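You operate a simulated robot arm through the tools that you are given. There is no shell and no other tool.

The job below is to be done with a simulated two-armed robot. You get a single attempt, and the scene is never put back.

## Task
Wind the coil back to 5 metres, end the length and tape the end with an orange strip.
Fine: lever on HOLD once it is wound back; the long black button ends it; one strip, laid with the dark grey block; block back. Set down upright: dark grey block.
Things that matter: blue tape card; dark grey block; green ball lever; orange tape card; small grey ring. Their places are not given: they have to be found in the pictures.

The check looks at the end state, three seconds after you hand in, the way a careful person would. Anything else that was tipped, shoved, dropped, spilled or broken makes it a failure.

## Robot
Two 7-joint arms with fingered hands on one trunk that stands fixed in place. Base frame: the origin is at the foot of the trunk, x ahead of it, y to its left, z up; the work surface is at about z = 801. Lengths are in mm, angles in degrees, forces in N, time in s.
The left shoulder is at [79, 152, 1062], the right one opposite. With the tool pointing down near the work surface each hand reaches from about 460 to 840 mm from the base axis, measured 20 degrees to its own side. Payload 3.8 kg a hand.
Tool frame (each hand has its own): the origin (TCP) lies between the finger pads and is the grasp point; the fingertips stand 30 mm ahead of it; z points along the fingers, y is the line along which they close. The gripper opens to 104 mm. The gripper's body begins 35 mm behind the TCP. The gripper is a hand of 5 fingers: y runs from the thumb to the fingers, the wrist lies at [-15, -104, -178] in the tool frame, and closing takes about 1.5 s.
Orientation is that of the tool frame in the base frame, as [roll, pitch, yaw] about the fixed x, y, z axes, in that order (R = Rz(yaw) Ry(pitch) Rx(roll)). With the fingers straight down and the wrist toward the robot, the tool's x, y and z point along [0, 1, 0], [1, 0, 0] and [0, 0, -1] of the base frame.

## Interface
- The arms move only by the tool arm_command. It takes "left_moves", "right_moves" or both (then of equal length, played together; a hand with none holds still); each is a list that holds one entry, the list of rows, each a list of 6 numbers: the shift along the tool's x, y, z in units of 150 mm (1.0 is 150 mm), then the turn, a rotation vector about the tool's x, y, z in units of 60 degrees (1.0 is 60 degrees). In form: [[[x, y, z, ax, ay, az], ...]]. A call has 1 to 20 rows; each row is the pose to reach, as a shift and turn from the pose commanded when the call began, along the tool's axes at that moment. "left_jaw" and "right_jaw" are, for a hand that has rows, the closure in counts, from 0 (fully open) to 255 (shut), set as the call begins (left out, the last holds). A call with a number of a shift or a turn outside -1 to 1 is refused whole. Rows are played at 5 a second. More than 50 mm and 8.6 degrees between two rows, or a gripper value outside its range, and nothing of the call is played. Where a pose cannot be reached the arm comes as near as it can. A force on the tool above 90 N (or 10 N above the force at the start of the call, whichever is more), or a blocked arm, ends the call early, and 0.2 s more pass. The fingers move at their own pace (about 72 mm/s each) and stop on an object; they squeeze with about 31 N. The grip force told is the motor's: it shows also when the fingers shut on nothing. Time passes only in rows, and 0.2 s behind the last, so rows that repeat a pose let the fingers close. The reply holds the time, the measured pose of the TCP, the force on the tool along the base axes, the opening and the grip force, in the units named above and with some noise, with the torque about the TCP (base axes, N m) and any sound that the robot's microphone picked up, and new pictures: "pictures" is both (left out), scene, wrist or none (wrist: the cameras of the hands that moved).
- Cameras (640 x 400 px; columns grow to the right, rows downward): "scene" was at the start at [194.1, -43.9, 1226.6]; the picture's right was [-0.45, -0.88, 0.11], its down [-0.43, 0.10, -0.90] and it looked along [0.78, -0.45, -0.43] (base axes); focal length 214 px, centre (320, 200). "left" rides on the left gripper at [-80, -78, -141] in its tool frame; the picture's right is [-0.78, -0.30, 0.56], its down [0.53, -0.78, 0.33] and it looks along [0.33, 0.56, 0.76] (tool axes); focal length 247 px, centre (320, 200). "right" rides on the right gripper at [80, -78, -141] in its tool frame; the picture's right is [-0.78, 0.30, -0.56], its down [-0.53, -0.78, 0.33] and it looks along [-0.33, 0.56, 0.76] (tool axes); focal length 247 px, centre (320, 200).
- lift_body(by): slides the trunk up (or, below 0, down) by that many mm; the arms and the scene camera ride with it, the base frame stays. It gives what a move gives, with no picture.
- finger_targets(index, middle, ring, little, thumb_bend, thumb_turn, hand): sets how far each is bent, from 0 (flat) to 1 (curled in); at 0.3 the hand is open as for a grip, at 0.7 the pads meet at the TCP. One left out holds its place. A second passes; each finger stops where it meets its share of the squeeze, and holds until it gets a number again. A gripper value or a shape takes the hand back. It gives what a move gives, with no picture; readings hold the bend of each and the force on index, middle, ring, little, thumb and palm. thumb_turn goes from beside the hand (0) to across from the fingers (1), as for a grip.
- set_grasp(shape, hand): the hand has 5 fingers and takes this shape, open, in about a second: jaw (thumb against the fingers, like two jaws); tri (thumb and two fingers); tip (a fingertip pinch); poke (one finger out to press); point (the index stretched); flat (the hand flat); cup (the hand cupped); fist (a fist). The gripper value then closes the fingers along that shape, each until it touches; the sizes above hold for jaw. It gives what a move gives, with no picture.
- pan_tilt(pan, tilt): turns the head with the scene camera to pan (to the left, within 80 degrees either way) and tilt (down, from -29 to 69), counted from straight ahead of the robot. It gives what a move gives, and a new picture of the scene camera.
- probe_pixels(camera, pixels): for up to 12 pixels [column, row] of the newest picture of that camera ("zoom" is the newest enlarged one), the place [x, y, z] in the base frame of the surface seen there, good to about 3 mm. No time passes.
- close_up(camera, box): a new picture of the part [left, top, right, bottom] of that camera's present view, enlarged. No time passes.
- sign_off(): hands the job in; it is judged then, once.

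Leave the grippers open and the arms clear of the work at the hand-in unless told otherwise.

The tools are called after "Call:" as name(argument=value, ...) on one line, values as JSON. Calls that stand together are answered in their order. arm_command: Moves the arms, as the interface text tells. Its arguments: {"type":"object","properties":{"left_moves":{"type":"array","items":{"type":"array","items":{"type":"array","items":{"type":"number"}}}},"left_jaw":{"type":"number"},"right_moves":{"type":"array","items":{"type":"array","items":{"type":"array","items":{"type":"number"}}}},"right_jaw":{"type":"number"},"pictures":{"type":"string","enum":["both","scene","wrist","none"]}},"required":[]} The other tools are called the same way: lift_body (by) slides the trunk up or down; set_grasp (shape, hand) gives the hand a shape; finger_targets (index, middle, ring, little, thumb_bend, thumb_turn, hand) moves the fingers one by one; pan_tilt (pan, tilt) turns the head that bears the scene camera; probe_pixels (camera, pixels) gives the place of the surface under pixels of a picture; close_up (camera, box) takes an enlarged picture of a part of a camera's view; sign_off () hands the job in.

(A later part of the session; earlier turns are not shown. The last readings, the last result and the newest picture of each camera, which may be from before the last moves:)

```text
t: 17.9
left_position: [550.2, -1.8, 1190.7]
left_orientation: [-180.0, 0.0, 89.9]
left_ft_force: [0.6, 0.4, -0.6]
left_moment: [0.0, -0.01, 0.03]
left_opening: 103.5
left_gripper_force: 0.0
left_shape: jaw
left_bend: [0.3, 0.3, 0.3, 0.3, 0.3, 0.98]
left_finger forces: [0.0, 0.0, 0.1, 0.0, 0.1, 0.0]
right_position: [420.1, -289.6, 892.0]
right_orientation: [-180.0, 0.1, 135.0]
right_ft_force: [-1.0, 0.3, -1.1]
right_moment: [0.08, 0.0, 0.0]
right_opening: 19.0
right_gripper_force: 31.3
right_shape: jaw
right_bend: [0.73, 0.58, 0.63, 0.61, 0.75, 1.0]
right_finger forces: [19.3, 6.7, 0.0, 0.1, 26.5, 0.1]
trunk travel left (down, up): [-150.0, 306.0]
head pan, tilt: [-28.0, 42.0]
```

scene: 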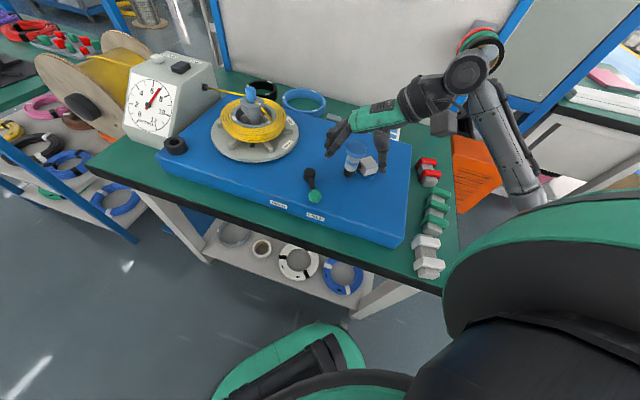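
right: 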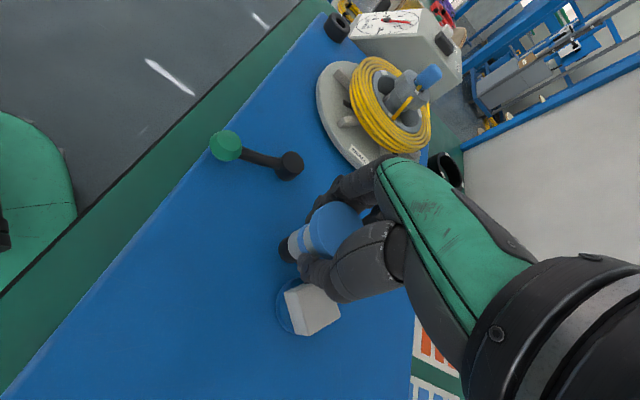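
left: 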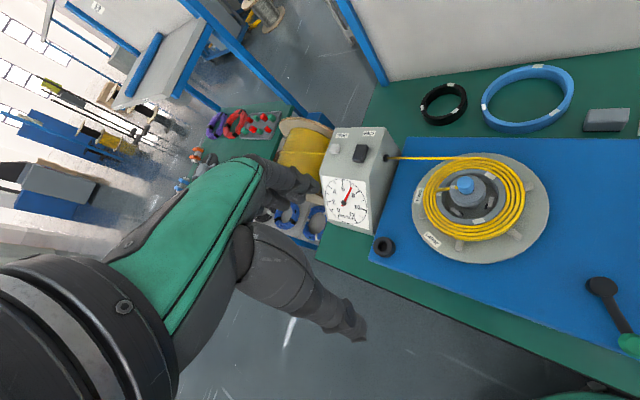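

Gripped again (19 mm). I crank from 92° to 202° in 10° steps, watching for any reach warning.

Call:
arm_command(right_moves=[[[0.0315, -0.0403, 0, 0, 0, 0], [0.0555, -0.0854, 0, 0, 0, 0], [0.0713, -0.1341, 0, 0, 0, 0], [0.0784, -0.1847, 0, 0, 0, 0], [0.0766, -0.2358, 0, 0, 0, 0], [0.066, -0.2858, 0, 0, 0, 0], [0.0468, -0.3332, 0, 0, 0, 0], [0.0197, -0.3766, 0, 0, 0, 0], [-0.0145, -0.4146, 0, 0, 0, 0], [-0.0548, -0.4461, 0, 0, 0, 0], [-0.0999, -0.4701, 0, 0, 0, 0]]])

Call:
close_up(camera="left", box=[315, 165, 385, 240])

```text
t: 20.3
left_position: [548.5, -5.1, 1192.3]
left_orientation: [179.9, -0.2, 90.0]
left_ft_force: [-0.1, -0.2, 0.4]
left_moment: [0.0, -0.02, -0.01]
left_opening: 103.7
left_gripper_force: 0.1
left_shape: jaw
left_bend: [0.3, 0.3, 0.3, 0.3, 0.3, 0.98]
left_finger forces: [0.1, 0.0, 0.1, 0.1, 0.1, 0.0]
right_position: [378.4, -354.7, 893.8]
right_orientation: [-179.8, 0.2, 134.8]
right_ft_force: [-23.2, -13.7, -10.6]
right_moment: [-0.12, 0.31, 0.19]
right_opening: 17.8
right_gripper_force: 31.0
right_shape: jaw
right_bend: [0.73, 0.74, 0.63, 0.61, 0.74, 0.97]
right_finger forces: [12.0, 0.9, 0.0, 0.0, 39.4, 0.0]
trunk travel left (down, up): [-150.0, 306.0]
head pan, tilt: [-28.0, 42.0]
```

scene: 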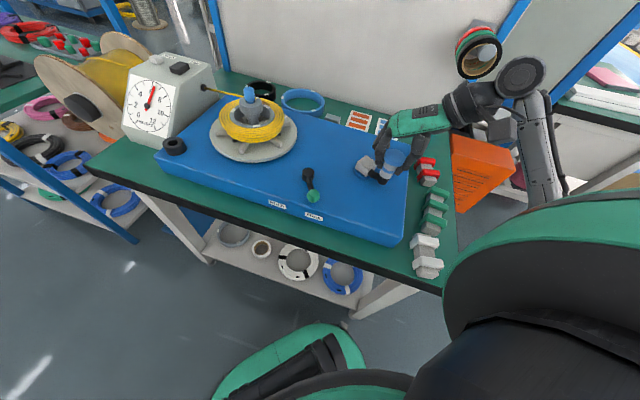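
right: 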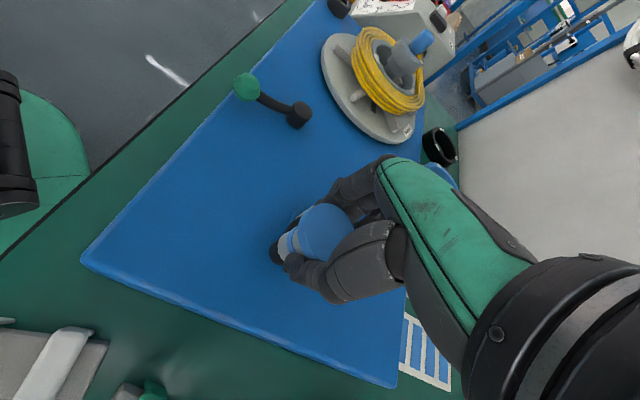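

```text
5.33 times, centred on (350, 202) of left
```

zoom: 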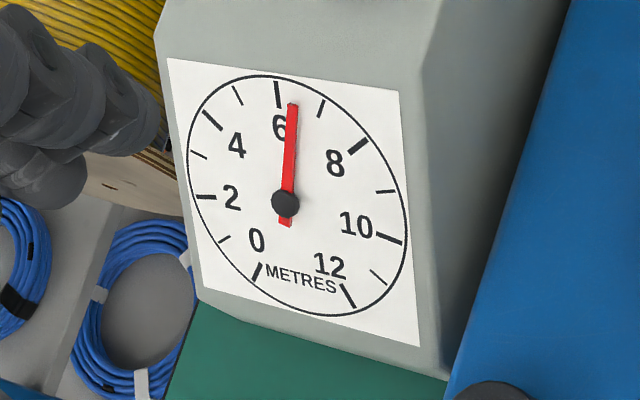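

The dial reads about 6.35. There's a sideways force of about 27 N outward, so my circle is slightly off. I look at the knob's actual place.

Call:
close_up(camera="scene", box=[335, 110, 435, 200])

Call:
close_up(camera="right", box=[240, 160, 400, 310])

Call:
probe_pixels(camera="right", pixels=[[325, 230], [310, 225], [340, 215], [320, 245], [335, 225]])

```text
4.44 times, centred on (385, 155) of scene
```

zoom: 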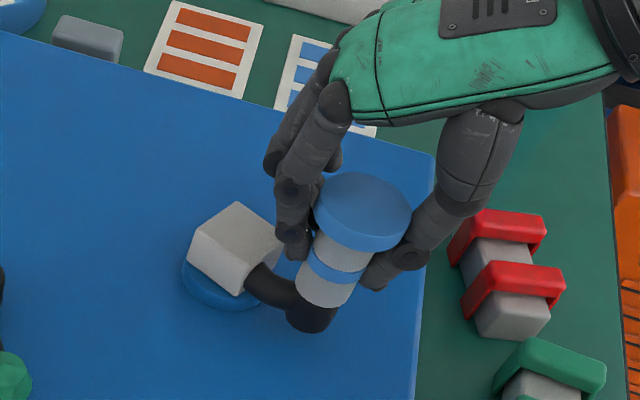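

```text
2.67 times, centred on (320, 235) of right
```

zoom: 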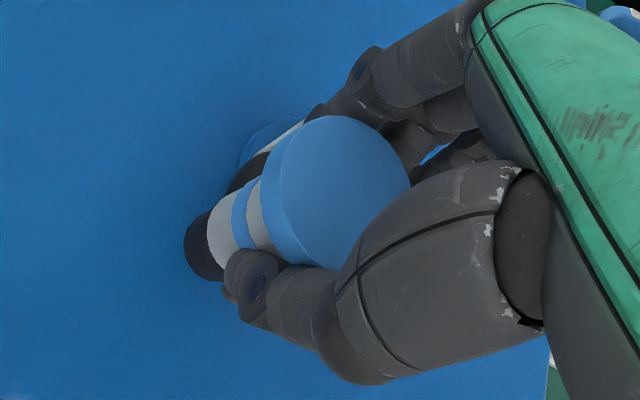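

```text
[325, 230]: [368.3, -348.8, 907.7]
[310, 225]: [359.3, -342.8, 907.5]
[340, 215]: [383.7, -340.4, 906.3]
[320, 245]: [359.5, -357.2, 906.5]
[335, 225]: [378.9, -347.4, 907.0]
```

The knob is at about (371,-350), offset from the TCP by (-7,+5). I measure the hub's disc again for a better circle.

Call:
probe_pixels(camera="scene", pixels=[[354.4, 169], [355.3, 172.8], [358, 176.5], [362, 178.6], [365.5, 178], [367, 162], [360, 160], [374, 164], [366, 171], [368, 156]])

```text
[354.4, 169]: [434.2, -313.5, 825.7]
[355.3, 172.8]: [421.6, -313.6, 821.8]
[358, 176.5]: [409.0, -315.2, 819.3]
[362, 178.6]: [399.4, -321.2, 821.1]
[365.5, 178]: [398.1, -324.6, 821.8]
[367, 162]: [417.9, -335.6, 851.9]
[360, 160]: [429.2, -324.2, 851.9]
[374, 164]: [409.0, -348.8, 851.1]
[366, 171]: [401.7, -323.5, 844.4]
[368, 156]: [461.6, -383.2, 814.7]
```

Refit: hub ≈ (421.5,-339), radius ≈ 50. I open, recentre on the knob (371.5,-350) and grip again.

Call:
arm_command(right_moves=[[[0, 0, 0, 0, 0, 0], [0, 0, 0, 0, 0, 0], [0, 0, 0, 0, 0, 0], [0, 0, 0, 0, 0, 0], [0, 0, 0, 0, 0, 0], [0, 0, 0, 0, 0, 0], [0.03, -0.006, 0, 0, 0, 0], [0.055, -0.011, 0, 0, 0, 0], [0.055, -0.011, 0, 0, 0, 0]]], right_jaw=60, pictures="wrist")

Call:
close_up(camera="right", box=[240, 160, 400, 310])

Call:
probe_pixels(camera="right", pixels=[[325, 230], [310, 225], [340, 215], [320, 245], [335, 225]])

```text
t: 22.3
left_position: [551.4, -1.3, 1190.4]
left_orientation: [180.0, 0.0, 90.0]
left_ft_force: [-0.4, -0.1, 0.3]
left_moment: [-0.02, 0.02, -0.01]
left_opening: 103.7
left_gripper_force: 0.1
left_shape: jaw
left_bend: [0.3, 0.3, 0.3, 0.3, 0.3, 0.98]
left_finger forces: [0.1, 0.0, 0.0, 0.0, 0.1, 0.1]
right_position: [373.7, -345.4, 893.7]
right_orientation: [180.0, 0.0, 135.1]
right_ft_force: [0.1, -1.4, 1.0]
right_moment: [0.0, 0.03, -0.01]
right_opening: 79.5
right_gripper_force: 0.0
right_shape: jaw
right_bend: [0.27, 0.35, 0.32, 0.34, 0.53, 0.99]
right_finger forces: [0.1, 0.1, 0.1, 0.0, 0.1, 0.1]
trunk travel left (down, up): [-150.0, 306.0]
head pan, tilt: [-28.0, 42.0]
```

right: 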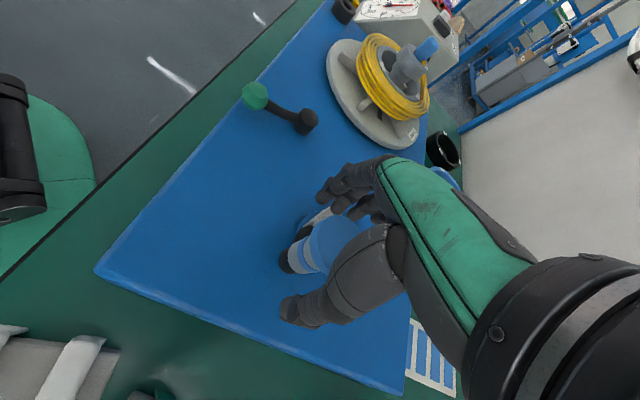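

```text
2.67 times, centred on (320, 235) of right
```

zoom: 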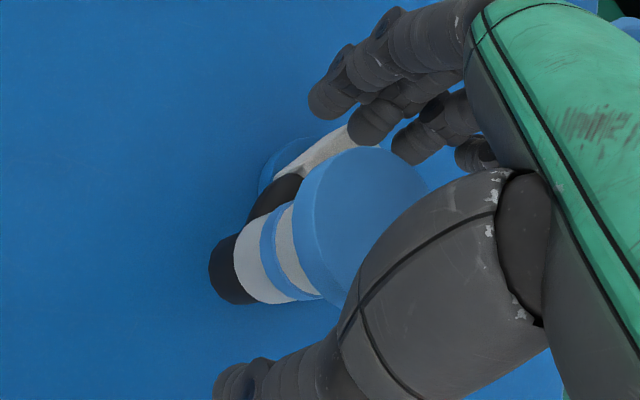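

```text
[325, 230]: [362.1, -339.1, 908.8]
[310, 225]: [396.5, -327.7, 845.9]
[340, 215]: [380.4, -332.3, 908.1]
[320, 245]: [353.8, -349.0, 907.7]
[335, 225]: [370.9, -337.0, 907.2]
```

The knob is now best seen at about (368,-350); I shift 7 mm toward the thumb side and close.

Call:
arm_command(right_moves=[[[0.002, -0.025, 0, 0, 0, 0], [0.003, -0.049, 0, 0, 0, 0], [0.003, -0.049, 0, 0, 0, 0]]], pictures="none")

Call:
arm_command(right_moves=[[[0, 0, 0, 0, 0, 0], [0, 0, 0, 0, 0, 0], [0, 0, 0, 0, 0, 0], [0, 0, 0, 0, 0, 0], [0, 0, 0, 0, 0, 0], [0, 0, 0, 0, 0, 0], [0, 0, 0, 0, 0, 0]]], right_jaw=230, pictures="wrist")

Call:
close_up(camera="right", box=[240, 160, 400, 310])

```text
t: 23.1
left_position: [549.9, -1.7, 1190.2]
left_orientation: [180.0, 0.0, 89.9]
left_ft_force: [-0.7, 0.7, 0.1]
left_moment: [-0.02, 0.01, 0.03]
left_opening: 103.5
left_gripper_force: 0.1
left_shape: jaw
left_bend: [0.3, 0.3, 0.3, 0.3, 0.3, 0.98]
left_finger forces: [0.1, 0.0, 0.0, 0.0, 0.0, 0.0]
right_position: [369.6, -350.3, 892.9]
right_orientation: [180.0, -0.1, 135.1]
right_ft_force: [-0.4, 0.3, -0.1]
right_moment: [0.02, 0.03, 0.02]
right_opening: 79.4
right_gripper_force: 0.1
right_shape: jaw
right_bend: [0.27, 0.35, 0.32, 0.34, 0.53, 0.99]
right_finger forces: [0.0, 0.0, 0.0, 0.0, 0.0, 0.1]
trunk travel left (down, up): [-150.0, 306.0]
head pan, tilt: [-28.0, 42.0]
```

```text
t: 24.7
left_position: [550.9, -2.8, 1190.3]
left_orientation: [-180.0, 0.1, 90.1]
left_ft_force: [0.4, 0.3, 1.0]
left_moment: [0.02, -0.01, 0.01]
left_opening: 103.7
left_gripper_force: 0.0
left_shape: jaw
left_bend: [0.3, 0.3, 0.3, 0.3, 0.3, 0.98]
left_finger forces: [0.1, 0.0, 0.0, 0.0, 0.1, 0.0]
right_position: [368.6, -349.8, 893.6]
right_orientation: [-179.9, 0.0, 135.0]
right_ft_force: [-3.3, 0.2, -2.1]
right_moment: [0.12, 0.03, -0.02]
right_opening: 17.7
right_gripper_force: 31.1
right_shape: jaw
right_bend: [0.73, 0.58, 0.65, 0.64, 0.75, 1.0]
right_finger forces: [14.3, 10.5, 0.0, 0.0, 25.5, 0.0]
trunk travel left (down, up): [-150.0, 306.0]
head pan, tilt: [-28.0, 42.0]
```

right: 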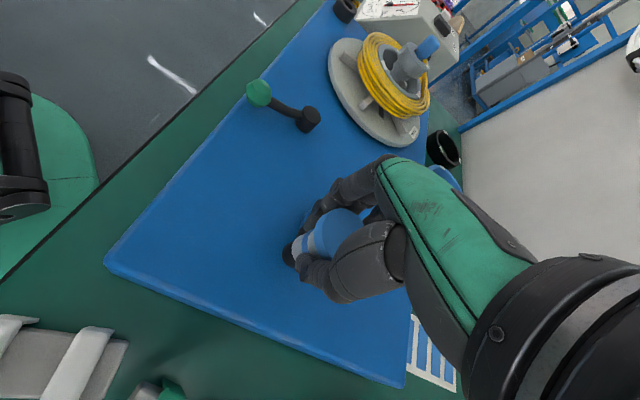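

```text
2.67 times, centred on (320, 235) of right
```

zoom: 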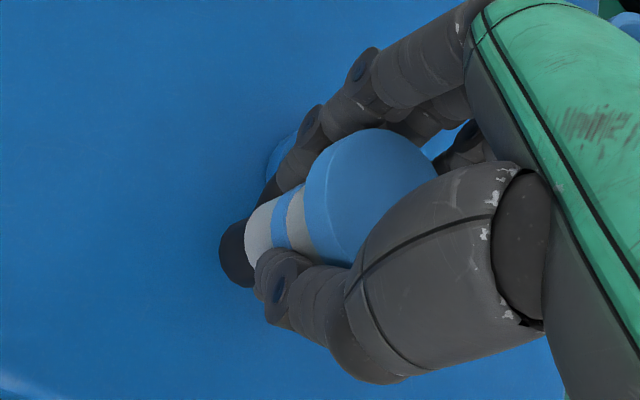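

Well gripped. I crank on from 190° to 240° (radius 52) and check the force.

Call:
arm_command(right_moves=[[[-0.0523, -0.0302, 0, 0, 0, 0], [-0.1091, -0.0509, 0, 0, 0, 0], [-0.1686, -0.0614, 0, 0, 0, 0], [-0.2291, -0.0614, 0, 0, 0, 0], [-0.2886, -0.0509, 0, 0, 0, 0], [-0.2886, -0.0509, 0, 0, 0, 0]]], pictures="wrist")

Call:
close_up(camera="left", box=[315, 165, 385, 240])

Call:
close_up(camera="right", box=[240, 160, 400, 310])

```text
t: 26.1
left_position: [552.6, 0.2, 1188.5]
left_orientation: [-179.9, 0.0, 90.1]
left_ft_force: [-0.4, 0.1, 0.5]
left_moment: [0.01, 0.0, 0.01]
left_opening: 103.5
left_gripper_force: 0.0
left_shape: jaw
left_bend: [0.3, 0.3, 0.3, 0.3, 0.3, 0.98]
left_finger forces: [0.0, 0.0, 0.0, 0.1, 0.0, 0.0]
right_position: [395.6, -384.5, 892.9]
right_orientation: [-179.9, 0.0, 135.1]
right_ft_force: [6.9, 13.0, -4.3]
right_moment: [0.43, -0.31, 0.08]
right_opening: 18.0
right_gripper_force: 31.1
right_shape: jaw
right_bend: [0.73, 0.55, 0.65, 0.64, 0.75, 1.0]
right_finger forces: [19.6, 14.6, 0.0, 0.1, 19.4, 0.1]
trunk travel left (down, up): [-150.0, 306.0]
head pan, tilt: [-28.0, 42.0]
```

right: 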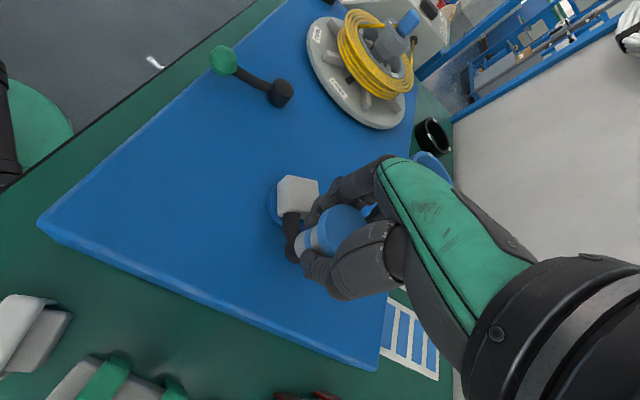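

```text
5.33 times, centred on (350, 202) of left
```

zoom: 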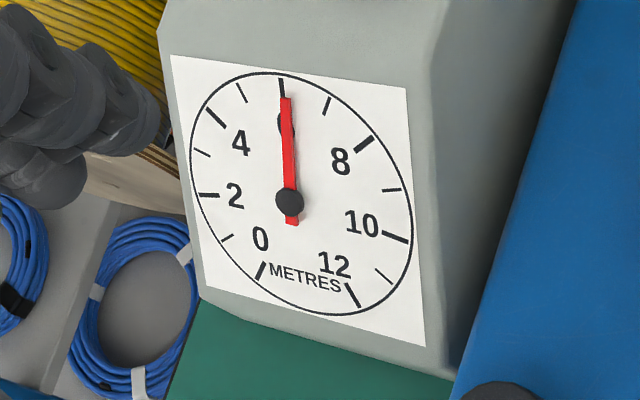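

```text
2.67 times, centred on (320, 235) of right
```

zoom: 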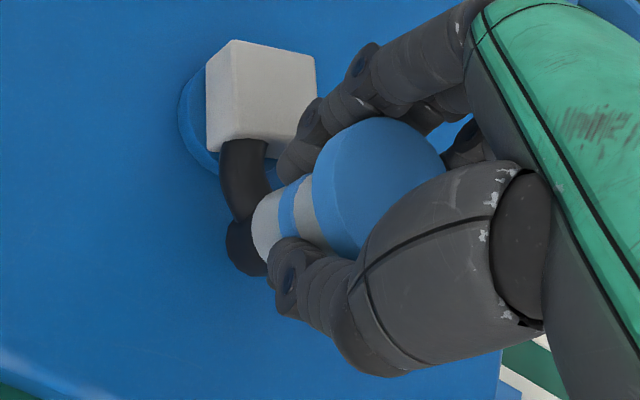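

The dial is at about 6.1; 50° of crank gave about 0.23 m. There's ~15 N inward, so I ease the radius to 50 and go on from 240° to 290°.

Call:
arm_command(right_moves=[[[-0.049, 0.0443, 0, 0, 0, 0], [-0.099, 0.0735, 0, 0, 0, 0], [-0.1438, 0.1108, 0, 0, 0, 0], [-0.181, 0.1556, 0, 0, 0, 0], [-0.2102, 0.2055, 0, 0, 0, 0], [-0.2102, 0.2055, 0, 0, 0, 0]]], pictures="wrist")

Call:
close_up(camera="left", box=[315, 165, 385, 240])

Call:
close_up(camera="right", box=[240, 160, 400, 310])

```text
t: 27.5
left_position: [549.8, 0.5, 1191.0]
left_orientation: [180.0, 0.1, 90.1]
left_ft_force: [-0.1, 0.4, 0.2]
left_moment: [-0.01, 0.01, -0.01]
left_opening: 103.8
left_gripper_force: 0.1
left_shape: jaw
left_bend: [0.3, 0.3, 0.3, 0.3, 0.3, 0.98]
left_finger forces: [0.0, 0.1, 0.1, 0.0, 0.0, 0.0]
right_position: [438.1, -385.5, 893.3]
right_orientation: [-180.0, 0.1, 135.2]
right_ft_force: [-5.4, 16.6, -6.8]
right_moment: [0.44, -0.05, 0.08]
right_opening: 17.4
right_gripper_force: 31.0
right_shape: jaw
right_bend: [0.73, 0.57, 0.65, 0.64, 0.76, 0.98]
right_finger forces: [22.7, 9.2, 0.0, 0.0, 24.0, 0.0]
trunk travel left (down, up): [-150.0, 306.0]
head pan, tilt: [-28.0, 42.0]
```

right: 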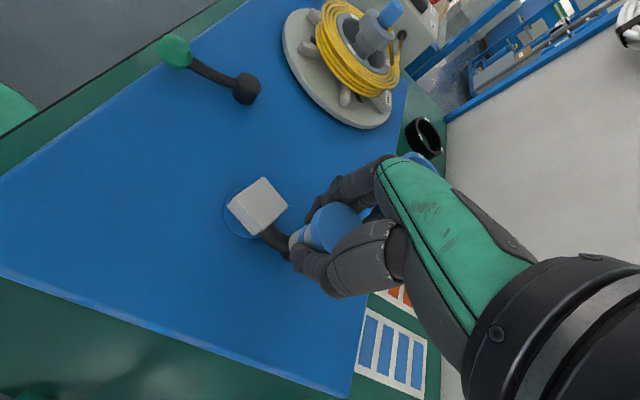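

```text
5.33 times, centred on (350, 202) of left
```

zoom: 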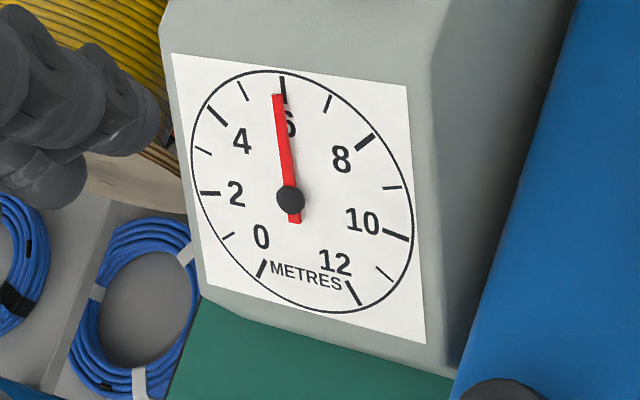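

```text
2.67 times, centred on (320, 235) of right
```

zoom: 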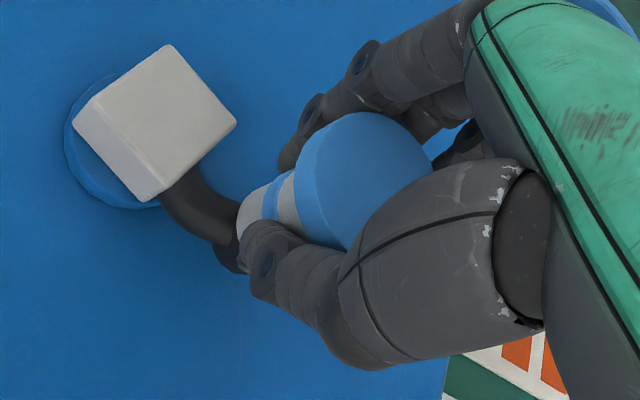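

The dial is at about 5.86. Still ~17 N inward, so I refine the hub to (418,-336.5), radius 49, and go on to 350°.

Call:
arm_command(right_moves=[[[0.0146, 0.0523, 0, 0, 0, 0], [0.0047, 0.1084, 0, 0, 0, 0], [0.0047, 0.165, 0, 0, 0, 0], [0.0146, 0.2211, 0, 0, 0, 0], [0.0339, 0.2744, 0, 0, 0, 0], [0.0622, 0.3243, 0, 0, 0, 0], [0.0622, 0.3243, 0, 0, 0, 0]]], pictures="wrist")

Call:
close_up(camera="left", box=[315, 165, 385, 240])

Call:
close_up(camera="right", box=[200, 140, 400, 310])

```text
t: 29.1
left_position: [551.3, 1.1, 1190.8]
left_orientation: [-179.9, 0.1, 90.1]
left_ft_force: [0.8, 0.7, 0.7]
left_moment: [0.02, 0.01, 0.01]
left_opening: 103.7
left_gripper_force: 0.0
left_shape: jaw
left_bend: [0.3, 0.3, 0.3, 0.3, 0.3, 0.98]
left_finger forces: [0.0, 0.0, 0.1, 0.1, 0.0, 0.0]
right_position: [464.6, -342.9, 893.4]
right_orientation: [180.0, -0.1, 135.1]
right_ft_force: [1.0, 7.3, -4.7]
right_moment: [0.24, -0.09, 0.01]
right_opening: 17.9
right_gripper_force: 31.2
right_shape: jaw
right_bend: [0.73, 0.58, 0.65, 0.64, 0.76, 0.99]
right_finger forces: [20.0, 12.4, 0.0, 0.0, 23.7, 0.0]
trunk travel left (down, up): [-150.0, 306.0]
head pan, tilt: [-28.0, 42.0]
```

right: 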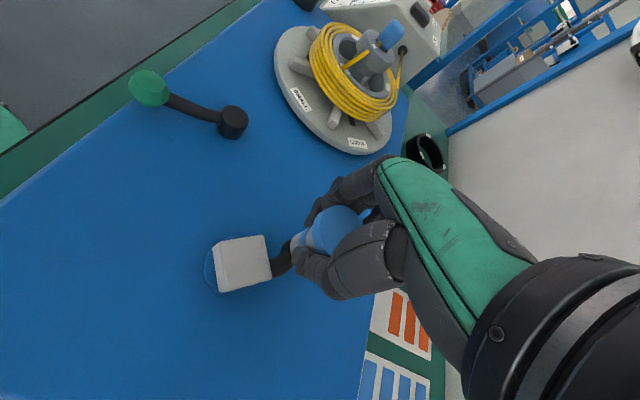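

```text
5.33 times, centred on (350, 202) of left
```

zoom: 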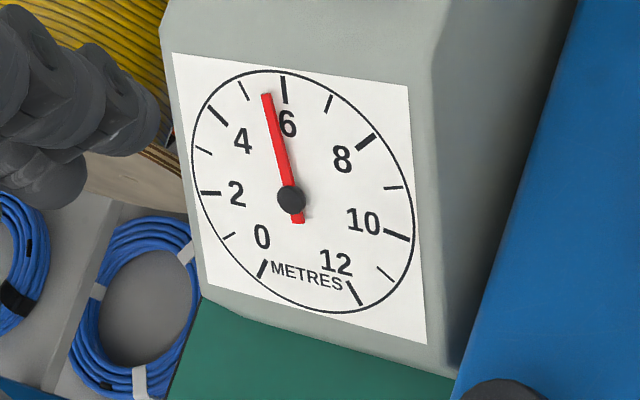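

```text
2.35 times, centred on (300, 225) of right
```

zoom: 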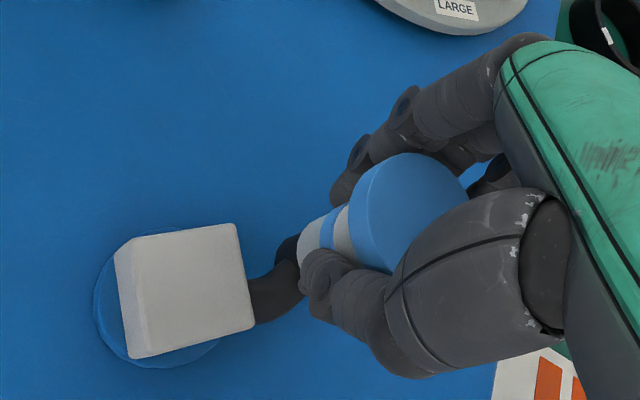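

The dial is at about 5.56. I crank another 70° (350° → 60°).

Call:
arm_command(right_moves=[[[0.0368, 0.0434, 0, 0, 0, 0], [0.0803, 0.08, 0, 0, 0, 0], [0.1301, 0.1084, 0, 0, 0, 0], [0.1834, 0.1278, 0, 0, 0, 0], [0.2395, 0.1376, 0, 0, 0, 0], [0.296, 0.1376, 0, 0, 0, 0], [0.3521, 0.1278, 0, 0, 0, 0], [0.3521, 0.1278, 0, 0, 0, 0]]], pictures="wrist")

Call:
close_up(camera="left", box=[315, 165, 385, 240])

Call:
close_up(camera="right", box=[200, 140, 400, 310])

```text
t: 30.9
left_position: [549.2, -1.4, 1192.9]
left_orientation: [-180.0, 0.1, 90.1]
left_ft_force: [0.3, 0.7, -0.7]
left_moment: [0.0, -0.01, 0.0]
left_opening: 103.8
left_gripper_force: 0.0
left_shape: jaw
left_bend: [0.3, 0.3, 0.3, 0.3, 0.3, 0.98]
left_finger forces: [0.1, 0.0, 0.0, 0.1, 0.0, 0.1]
right_position: [439.2, -292.0, 893.2]
right_orientation: [-179.8, -0.2, 135.2]
right_ft_force: [-6.7, 9.7, -8.9]
right_moment: [0.23, 0.03, 0.02]
right_opening: 17.9
right_gripper_force: 31.3
right_shape: jaw
right_bend: [0.73, 0.57, 0.66, 0.64, 0.76, 1.0]
right_finger forces: [20.3, 10.4, 0.0, 0.1, 23.8, 0.0]
trunk travel left (down, up): [-150.0, 306.0]
head pan, tilt: [-28.0, 42.0]
```

right: 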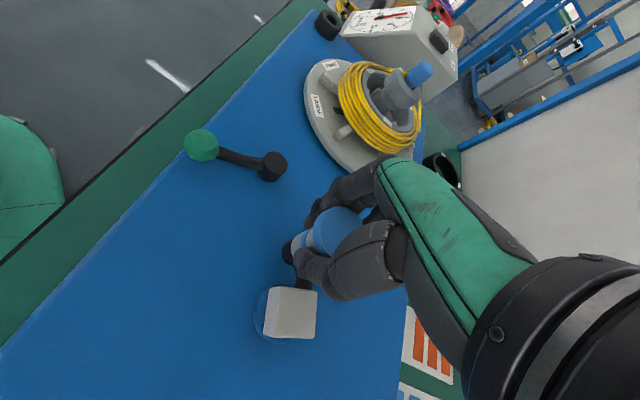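

```text
5.33 times, centred on (350, 202) of left
```

zoom: 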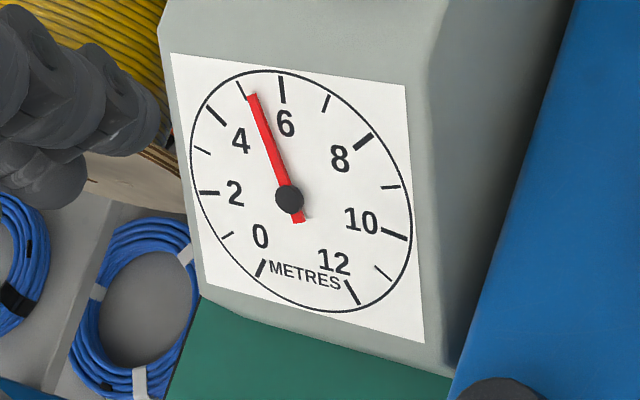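

```text
2.35 times, centred on (300, 225) of right
```

zoom: 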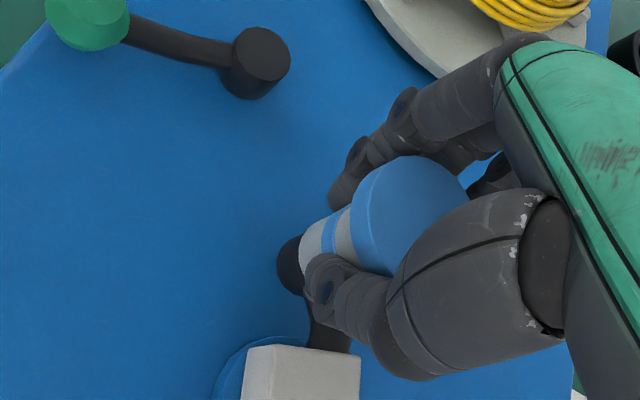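

The dial is at about 5.2. I crank another ~32° in 8° steps, then read again.

Call:
arm_command(right_moves=[[[0.0354, -0.0127, 0, 0, 0, 0], [0.0759, -0.0335, 0, 0, 0, 0], [0.1136, -0.0599, 0, 0, 0, 0], [0.1471, -0.0905, 0, 0, 0, 0], [0.1471, -0.0905, 0, 0, 0, 0]]], pictures="both")

Call:
close_up(camera="left", box=[328, 172, 378, 222])

Call:
close_up(camera="scene", box=[120, 75, 185, 135])

Call:
close_up(camera="right", box=[200, 140, 400, 310])

```text
t: 32.1
left_position: [550.8, -0.7, 1191.6]
left_orientation: [-180.0, 0.1, 90.1]
left_ft_force: [0.6, -0.1, -0.8]
left_moment: [-0.04, -0.01, 0.02]
left_opening: 103.6
left_gripper_force: 0.1
left_shape: jaw
left_bend: [0.3, 0.3, 0.3, 0.3, 0.3, 0.98]
left_finger forces: [0.1, 0.0, 0.0, 0.0, 0.1, 0.0]
right_position: [417.1, -286.3, 895.5]
right_orientation: [180.0, 0.1, 135.0]
right_ft_force: [-0.7, 13.3, -4.3]
right_moment: [0.35, -0.08, 0.14]
right_opening: 17.5
right_gripper_force: 30.9
right_shape: jaw
right_bend: [0.73, 0.56, 0.71, 0.64, 0.76, 1.0]
right_finger forces: [24.7, 17.1, 0.0, 0.0, 19.3, 0.0]
trunk travel left (down, up): [-150.0, 306.0]
head pan, tilt: [-28.0, 42.0]
```

scene: 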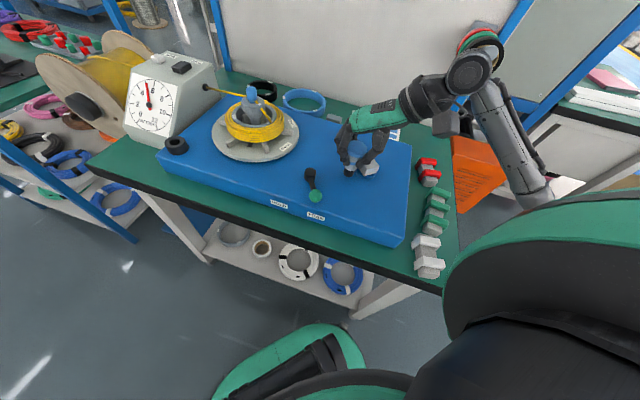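
right: 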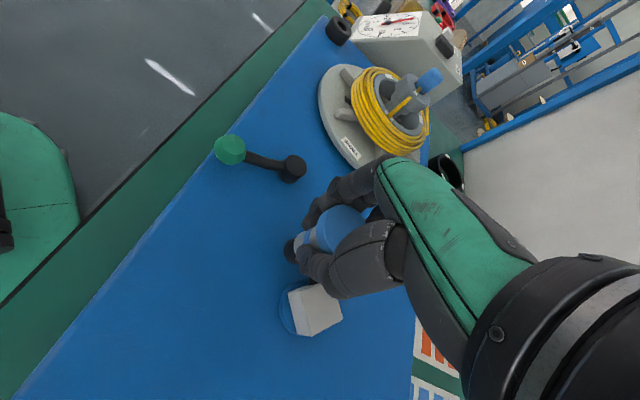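

```text
8.00 times, centred on (353, 197) of left
```

zoom: 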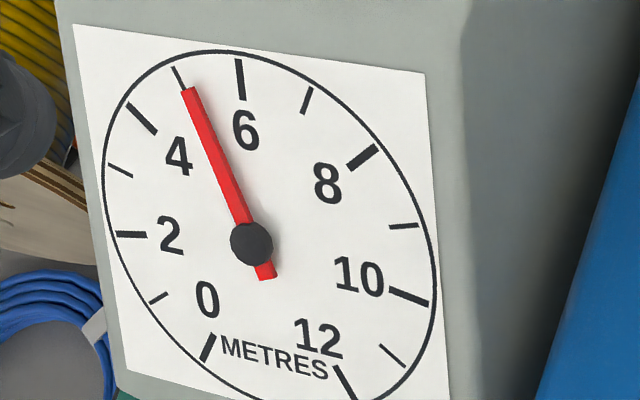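

```text
6.67 times, centred on (152, 105) of scene
```

zoom: 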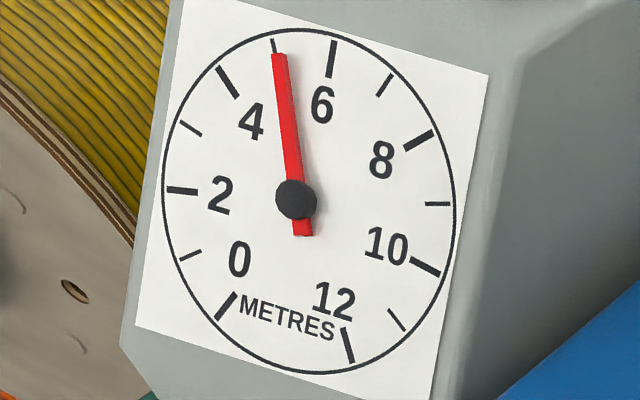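

```text
2.35 times, centred on (300, 225) of right
```

zoom: 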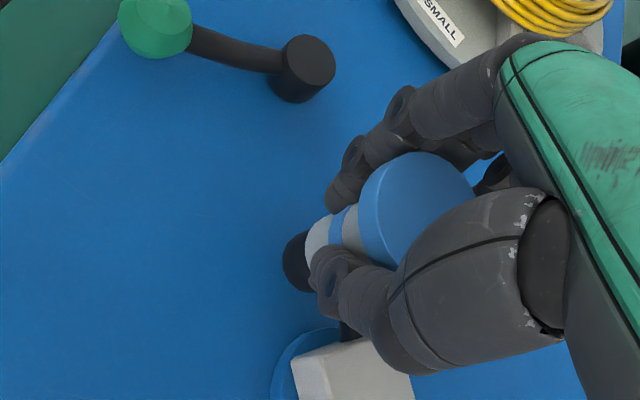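

The needle cap stands in front of the dial face, so there is parallax: by needle direction the reading may be nearer 5.2. I probe the dial plate to find its plane and plan a frontal view with the left wrist camera.

Call:
close_up(camera="scene", box=[120, 75, 185, 135])

Call:
probe_pixels(camera="zoom", pixels=[[200, 20], [470, 90], [150, 310], [415, 380], [370, 110], [250, 160], [380, 300], [180, 130], [296, 199], [281, 70], [285, 100], [230, 290]])

```text
6.67 times, centred on (152, 105) of scene
```

zoom: 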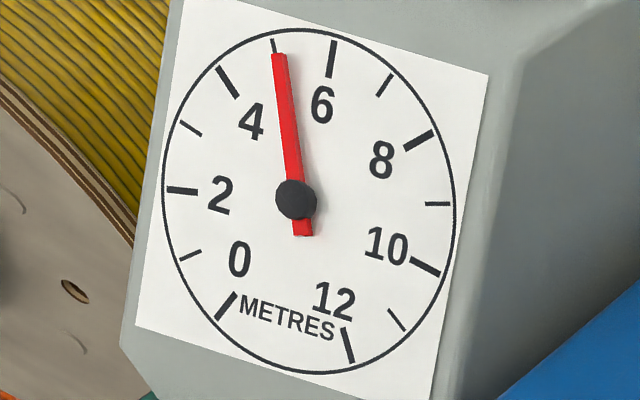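

```text
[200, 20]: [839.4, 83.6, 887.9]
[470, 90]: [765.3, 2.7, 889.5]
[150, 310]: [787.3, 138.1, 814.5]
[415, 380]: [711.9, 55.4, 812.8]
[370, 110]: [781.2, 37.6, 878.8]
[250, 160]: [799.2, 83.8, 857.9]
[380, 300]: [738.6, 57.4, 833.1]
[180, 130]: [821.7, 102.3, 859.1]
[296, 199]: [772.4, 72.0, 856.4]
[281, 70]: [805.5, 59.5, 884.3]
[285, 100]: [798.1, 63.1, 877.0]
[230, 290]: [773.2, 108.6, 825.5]
```

By needle direction the reading is about 5.25 (dial has 25° per metre). To be sure, I bring the left wrist camera squarely in front of the dial while the right hand keeps hold.

Call:
arm_command(left_moves=[[[0.16, 0.061, 0.107, 0, 0, 0.133], [0.32, 0.123, 0.213, 0, 0, 0.267], [0.48, 0.184, 0.32, 0, 0, 0.4], [0.64, 0.246, 0.426, 0, 0, 0.533], [0.8, 0.307, 0.533, 0, 0, 0.667]]], pictures="none")

Call:
arm_command(left_moves=[[[0.156, -0.049, 0.105, 0, 0, 0.11], [0.312, -0.098, 0.21, 0, 0, 0.22], [0.467, -0.147, 0.316, 0, 0, 0.33], [0.623, -0.196, 0.421, 0, 0, 0.44], [0.779, -0.245, 0.527, 0, 0, 0.55]]], pictures="both")

```text
t: 33.3
left_position: [598.1, 117.4, 1110.6]
left_orientation: [179.9, 0.1, 49.9]
left_ft_force: [-0.4, 0.1, 0.4]
left_moment: [0.0, 0.0, -0.02]
left_opening: 103.6
left_gripper_force: 0.1
left_shape: jaw
left_bend: [0.3, 0.3, 0.3, 0.3, 0.3, 0.98]
left_finger forces: [0.0, 0.0, 0.1, 0.1, 0.0, 0.0]
right_position: [416.7, -287.3, 894.3]
right_orientation: [-179.9, 0.1, 134.9]
right_ft_force: [1.3, 10.5, -1.1]
right_moment: [0.3, -0.23, 0.1]
right_opening: 18.1
right_gripper_force: 31.0
right_shape: jaw
right_bend: [0.73, 0.54, 0.71, 0.64, 0.77, 1.0]
right_finger forces: [21.5, 17.1, 0.0, 0.0, 19.0, 0.1]
trunk travel left (down, up): [-150.0, 306.0]
head pan, tilt: [-28.0, 42.0]
```

```text
t: 34.5
left_position: [642.5, 232.0, 1030.2]
left_orientation: [180.0, 0.1, 16.9]
left_ft_force: [0.5, 0.3, -1.0]
left_moment: [0.02, 0.01, 0.0]
left_opening: 103.6
left_gripper_force: 0.2
left_shape: jaw
left_bend: [0.3, 0.3, 0.3, 0.3, 0.3, 0.98]
left_finger forces: [0.0, 0.0, 0.1, 0.0, 0.0, 0.0]
right_position: [416.0, -286.6, 893.4]
right_orientation: [-179.8, -0.1, 135.0]
right_ft_force: [-2.0, 10.8, 7.2]
right_moment: [0.16, 0.28, 0.15]
right_opening: 18.0
right_gripper_force: 31.3
right_shape: jaw
right_bend: [0.73, 0.54, 0.71, 0.64, 0.77, 1.0]
right_finger forces: [21.2, 17.4, 0.0, 0.1, 19.2, 0.0]
trunk travel left (down, up): [-150.0, 306.0]
head pan, tilt: [-28.0, 42.0]
```

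scene: 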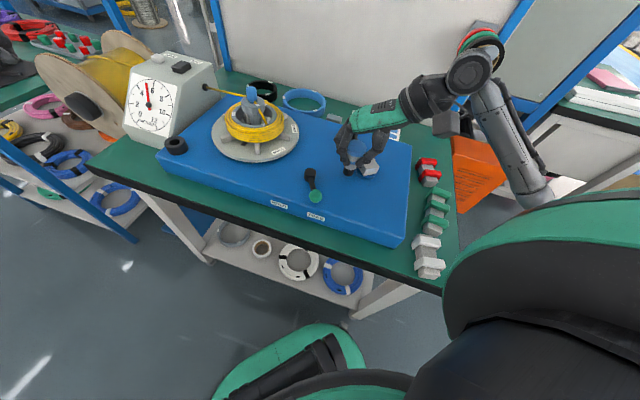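
left: 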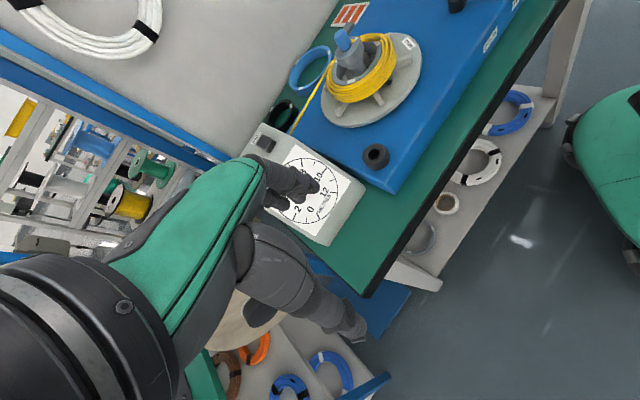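

The left fingers hide part of the dial at (312,195). I shift the left hand 80 mm so the dial moves right of the fingers.

Call:
arm_command(left_moves=[[[0.208, 0.08, -0.15, 0, 0, 0], [0.416, 0.16, -0.299, 0, 0, 0], [0.416, 0.16, -0.299, 0, 0, 0]]], pictures="wrist")

Call:
close_up(camera="left", box=[310, 145, 410, 245])

```text
t: 35.3
left_position: [681.1, 229.1, 1063.9]
left_orientation: [180.0, 0.0, 17.0]
left_ft_force: [0.2, -0.3, -0.2]
left_moment: [0.02, 0.02, -0.03]
left_opening: 103.6
left_gripper_force: 0.1
left_shape: jaw
left_bend: [0.3, 0.3, 0.3, 0.3, 0.3, 0.98]
left_finger forces: [0.1, 0.0, 0.0, 0.0, 0.1, 0.1]
left hand out of reach, approached as far as the arm can: row 2, 3
right_position: [416.4, -288.3, 894.1]
right_orientation: [179.9, 0.0, 134.9]
right_ft_force: [-1.6, 11.9, 6.9]
right_moment: [0.01, 0.24, 0.16]
right_opening: 18.1
right_gripper_force: 30.7
right_shape: jaw
right_bend: [0.73, 0.53, 0.71, 0.64, 0.77, 1.0]
right_finger forces: [21.9, 17.8, 0.1, 0.0, 19.8, 0.0]
trunk travel left (down, up): [-150.0, 306.0]
head pan, tilt: [-28.0, 42.0]
```

left: 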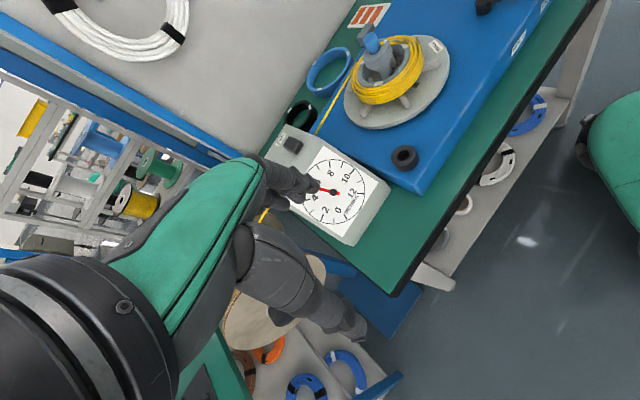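

```text
4.00 times, centred on (360, 195) of left
```

zoom: 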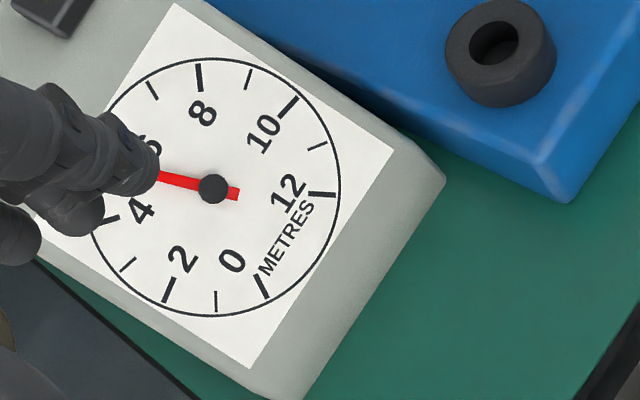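

Now a square view: tick 8 at 97°, tick 4 at 198°, needle at 167° → reading 5.24 m. I crank about 40° more, then read again.

Call:
arm_command(right_moves=[[[0.0339, -0.0321, 0, 0, 0, 0], [0.0585, -0.0717, 0, 0, 0, 0], [0.0759, -0.1146, 0, 0, 0, 0], [0.0886, -0.1593, 0, 0, 0, 0], [0.0943, -0.2055, 0, 0, 0, 0], [0.0943, -0.2055, 0, 0, 0, 0]]], pictures="wrist")

Call:
close_up(camera="left", box=[310, 145, 410, 245])

Call:
close_up(camera="right", box=[200, 140, 400, 310])

```text
t: 36.7
left_position: [679.3, 229.2, 1065.6]
left_orientation: [179.9, -0.2, 17.1]
left_ft_force: [-0.4, -0.2, -0.2]
left_moment: [0.0, -0.03, -0.02]
left_opening: 103.7
left_gripper_force: 0.0
left_shape: jaw
left_bend: [0.3, 0.3, 0.3, 0.3, 0.3, 0.98]
left_finger forces: [0.1, 0.0, 0.1, 0.1, 0.0, 0.0]
right_position: [381.6, -299.7, 894.2]
right_orientation: [-180.0, 0.1, 134.9]
right_ft_force: [-15.8, 11.8, -1.0]
right_moment: [0.23, 0.12, 0.08]
right_opening: 17.0
right_gripper_force: 31.3
right_shape: jaw
right_bend: [0.73, 0.58, 0.71, 0.64, 0.77, 0.97]
right_finger forces: [23.8, 15.0, 0.1, 0.0, 26.1, 0.0]
trunk travel left (down, up): [-150.0, 306.0]
head pan, tilt: [-28.0, 42.0]
```

right: 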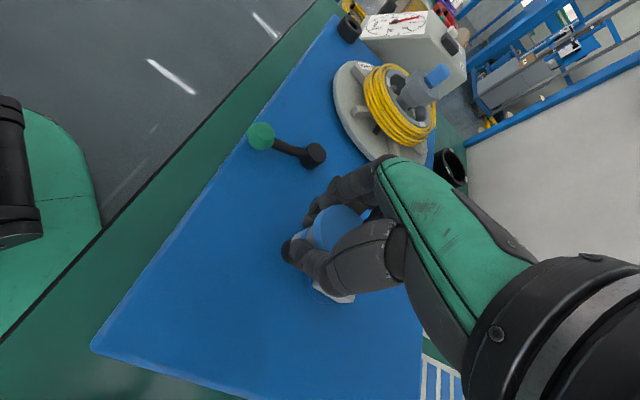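

```text
4.00 times, centred on (360, 195) of left
```

zoom: 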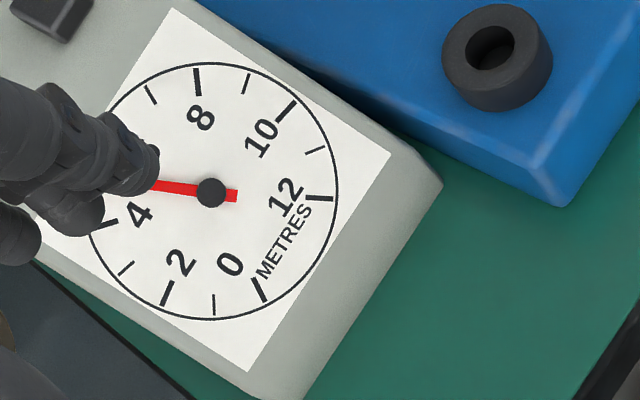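

```text
2.35 times, centred on (300, 225) of right
```

zoom: 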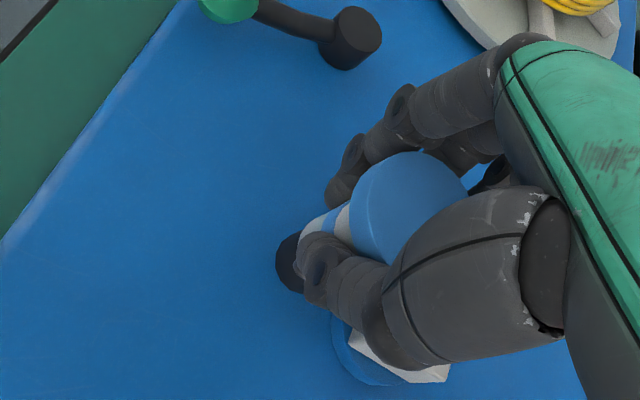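

Now roughly 5.03. I enlarge more for accuracy, also from the head camera.

Call:
close_up(camera="left", box=[328, 160, 396, 228])

Call:
close_up(camera="scene", box=[120, 75, 185, 135])

```text
5.88 times, centred on (362, 194) of left
```

zoom: 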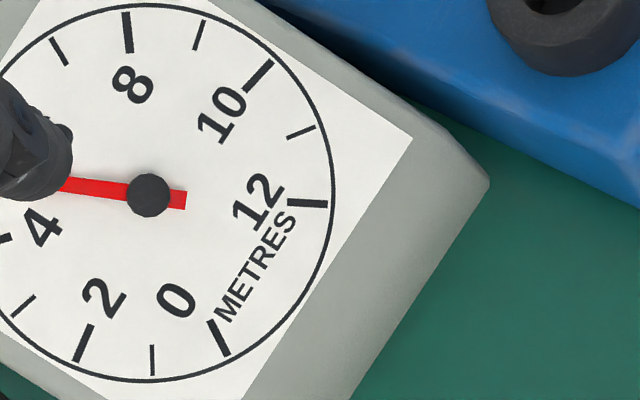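

```text
6.67 times, centred on (152, 105) of scene
```

zoom: 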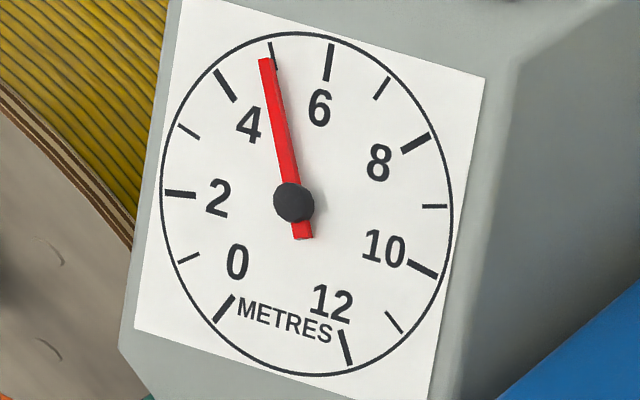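

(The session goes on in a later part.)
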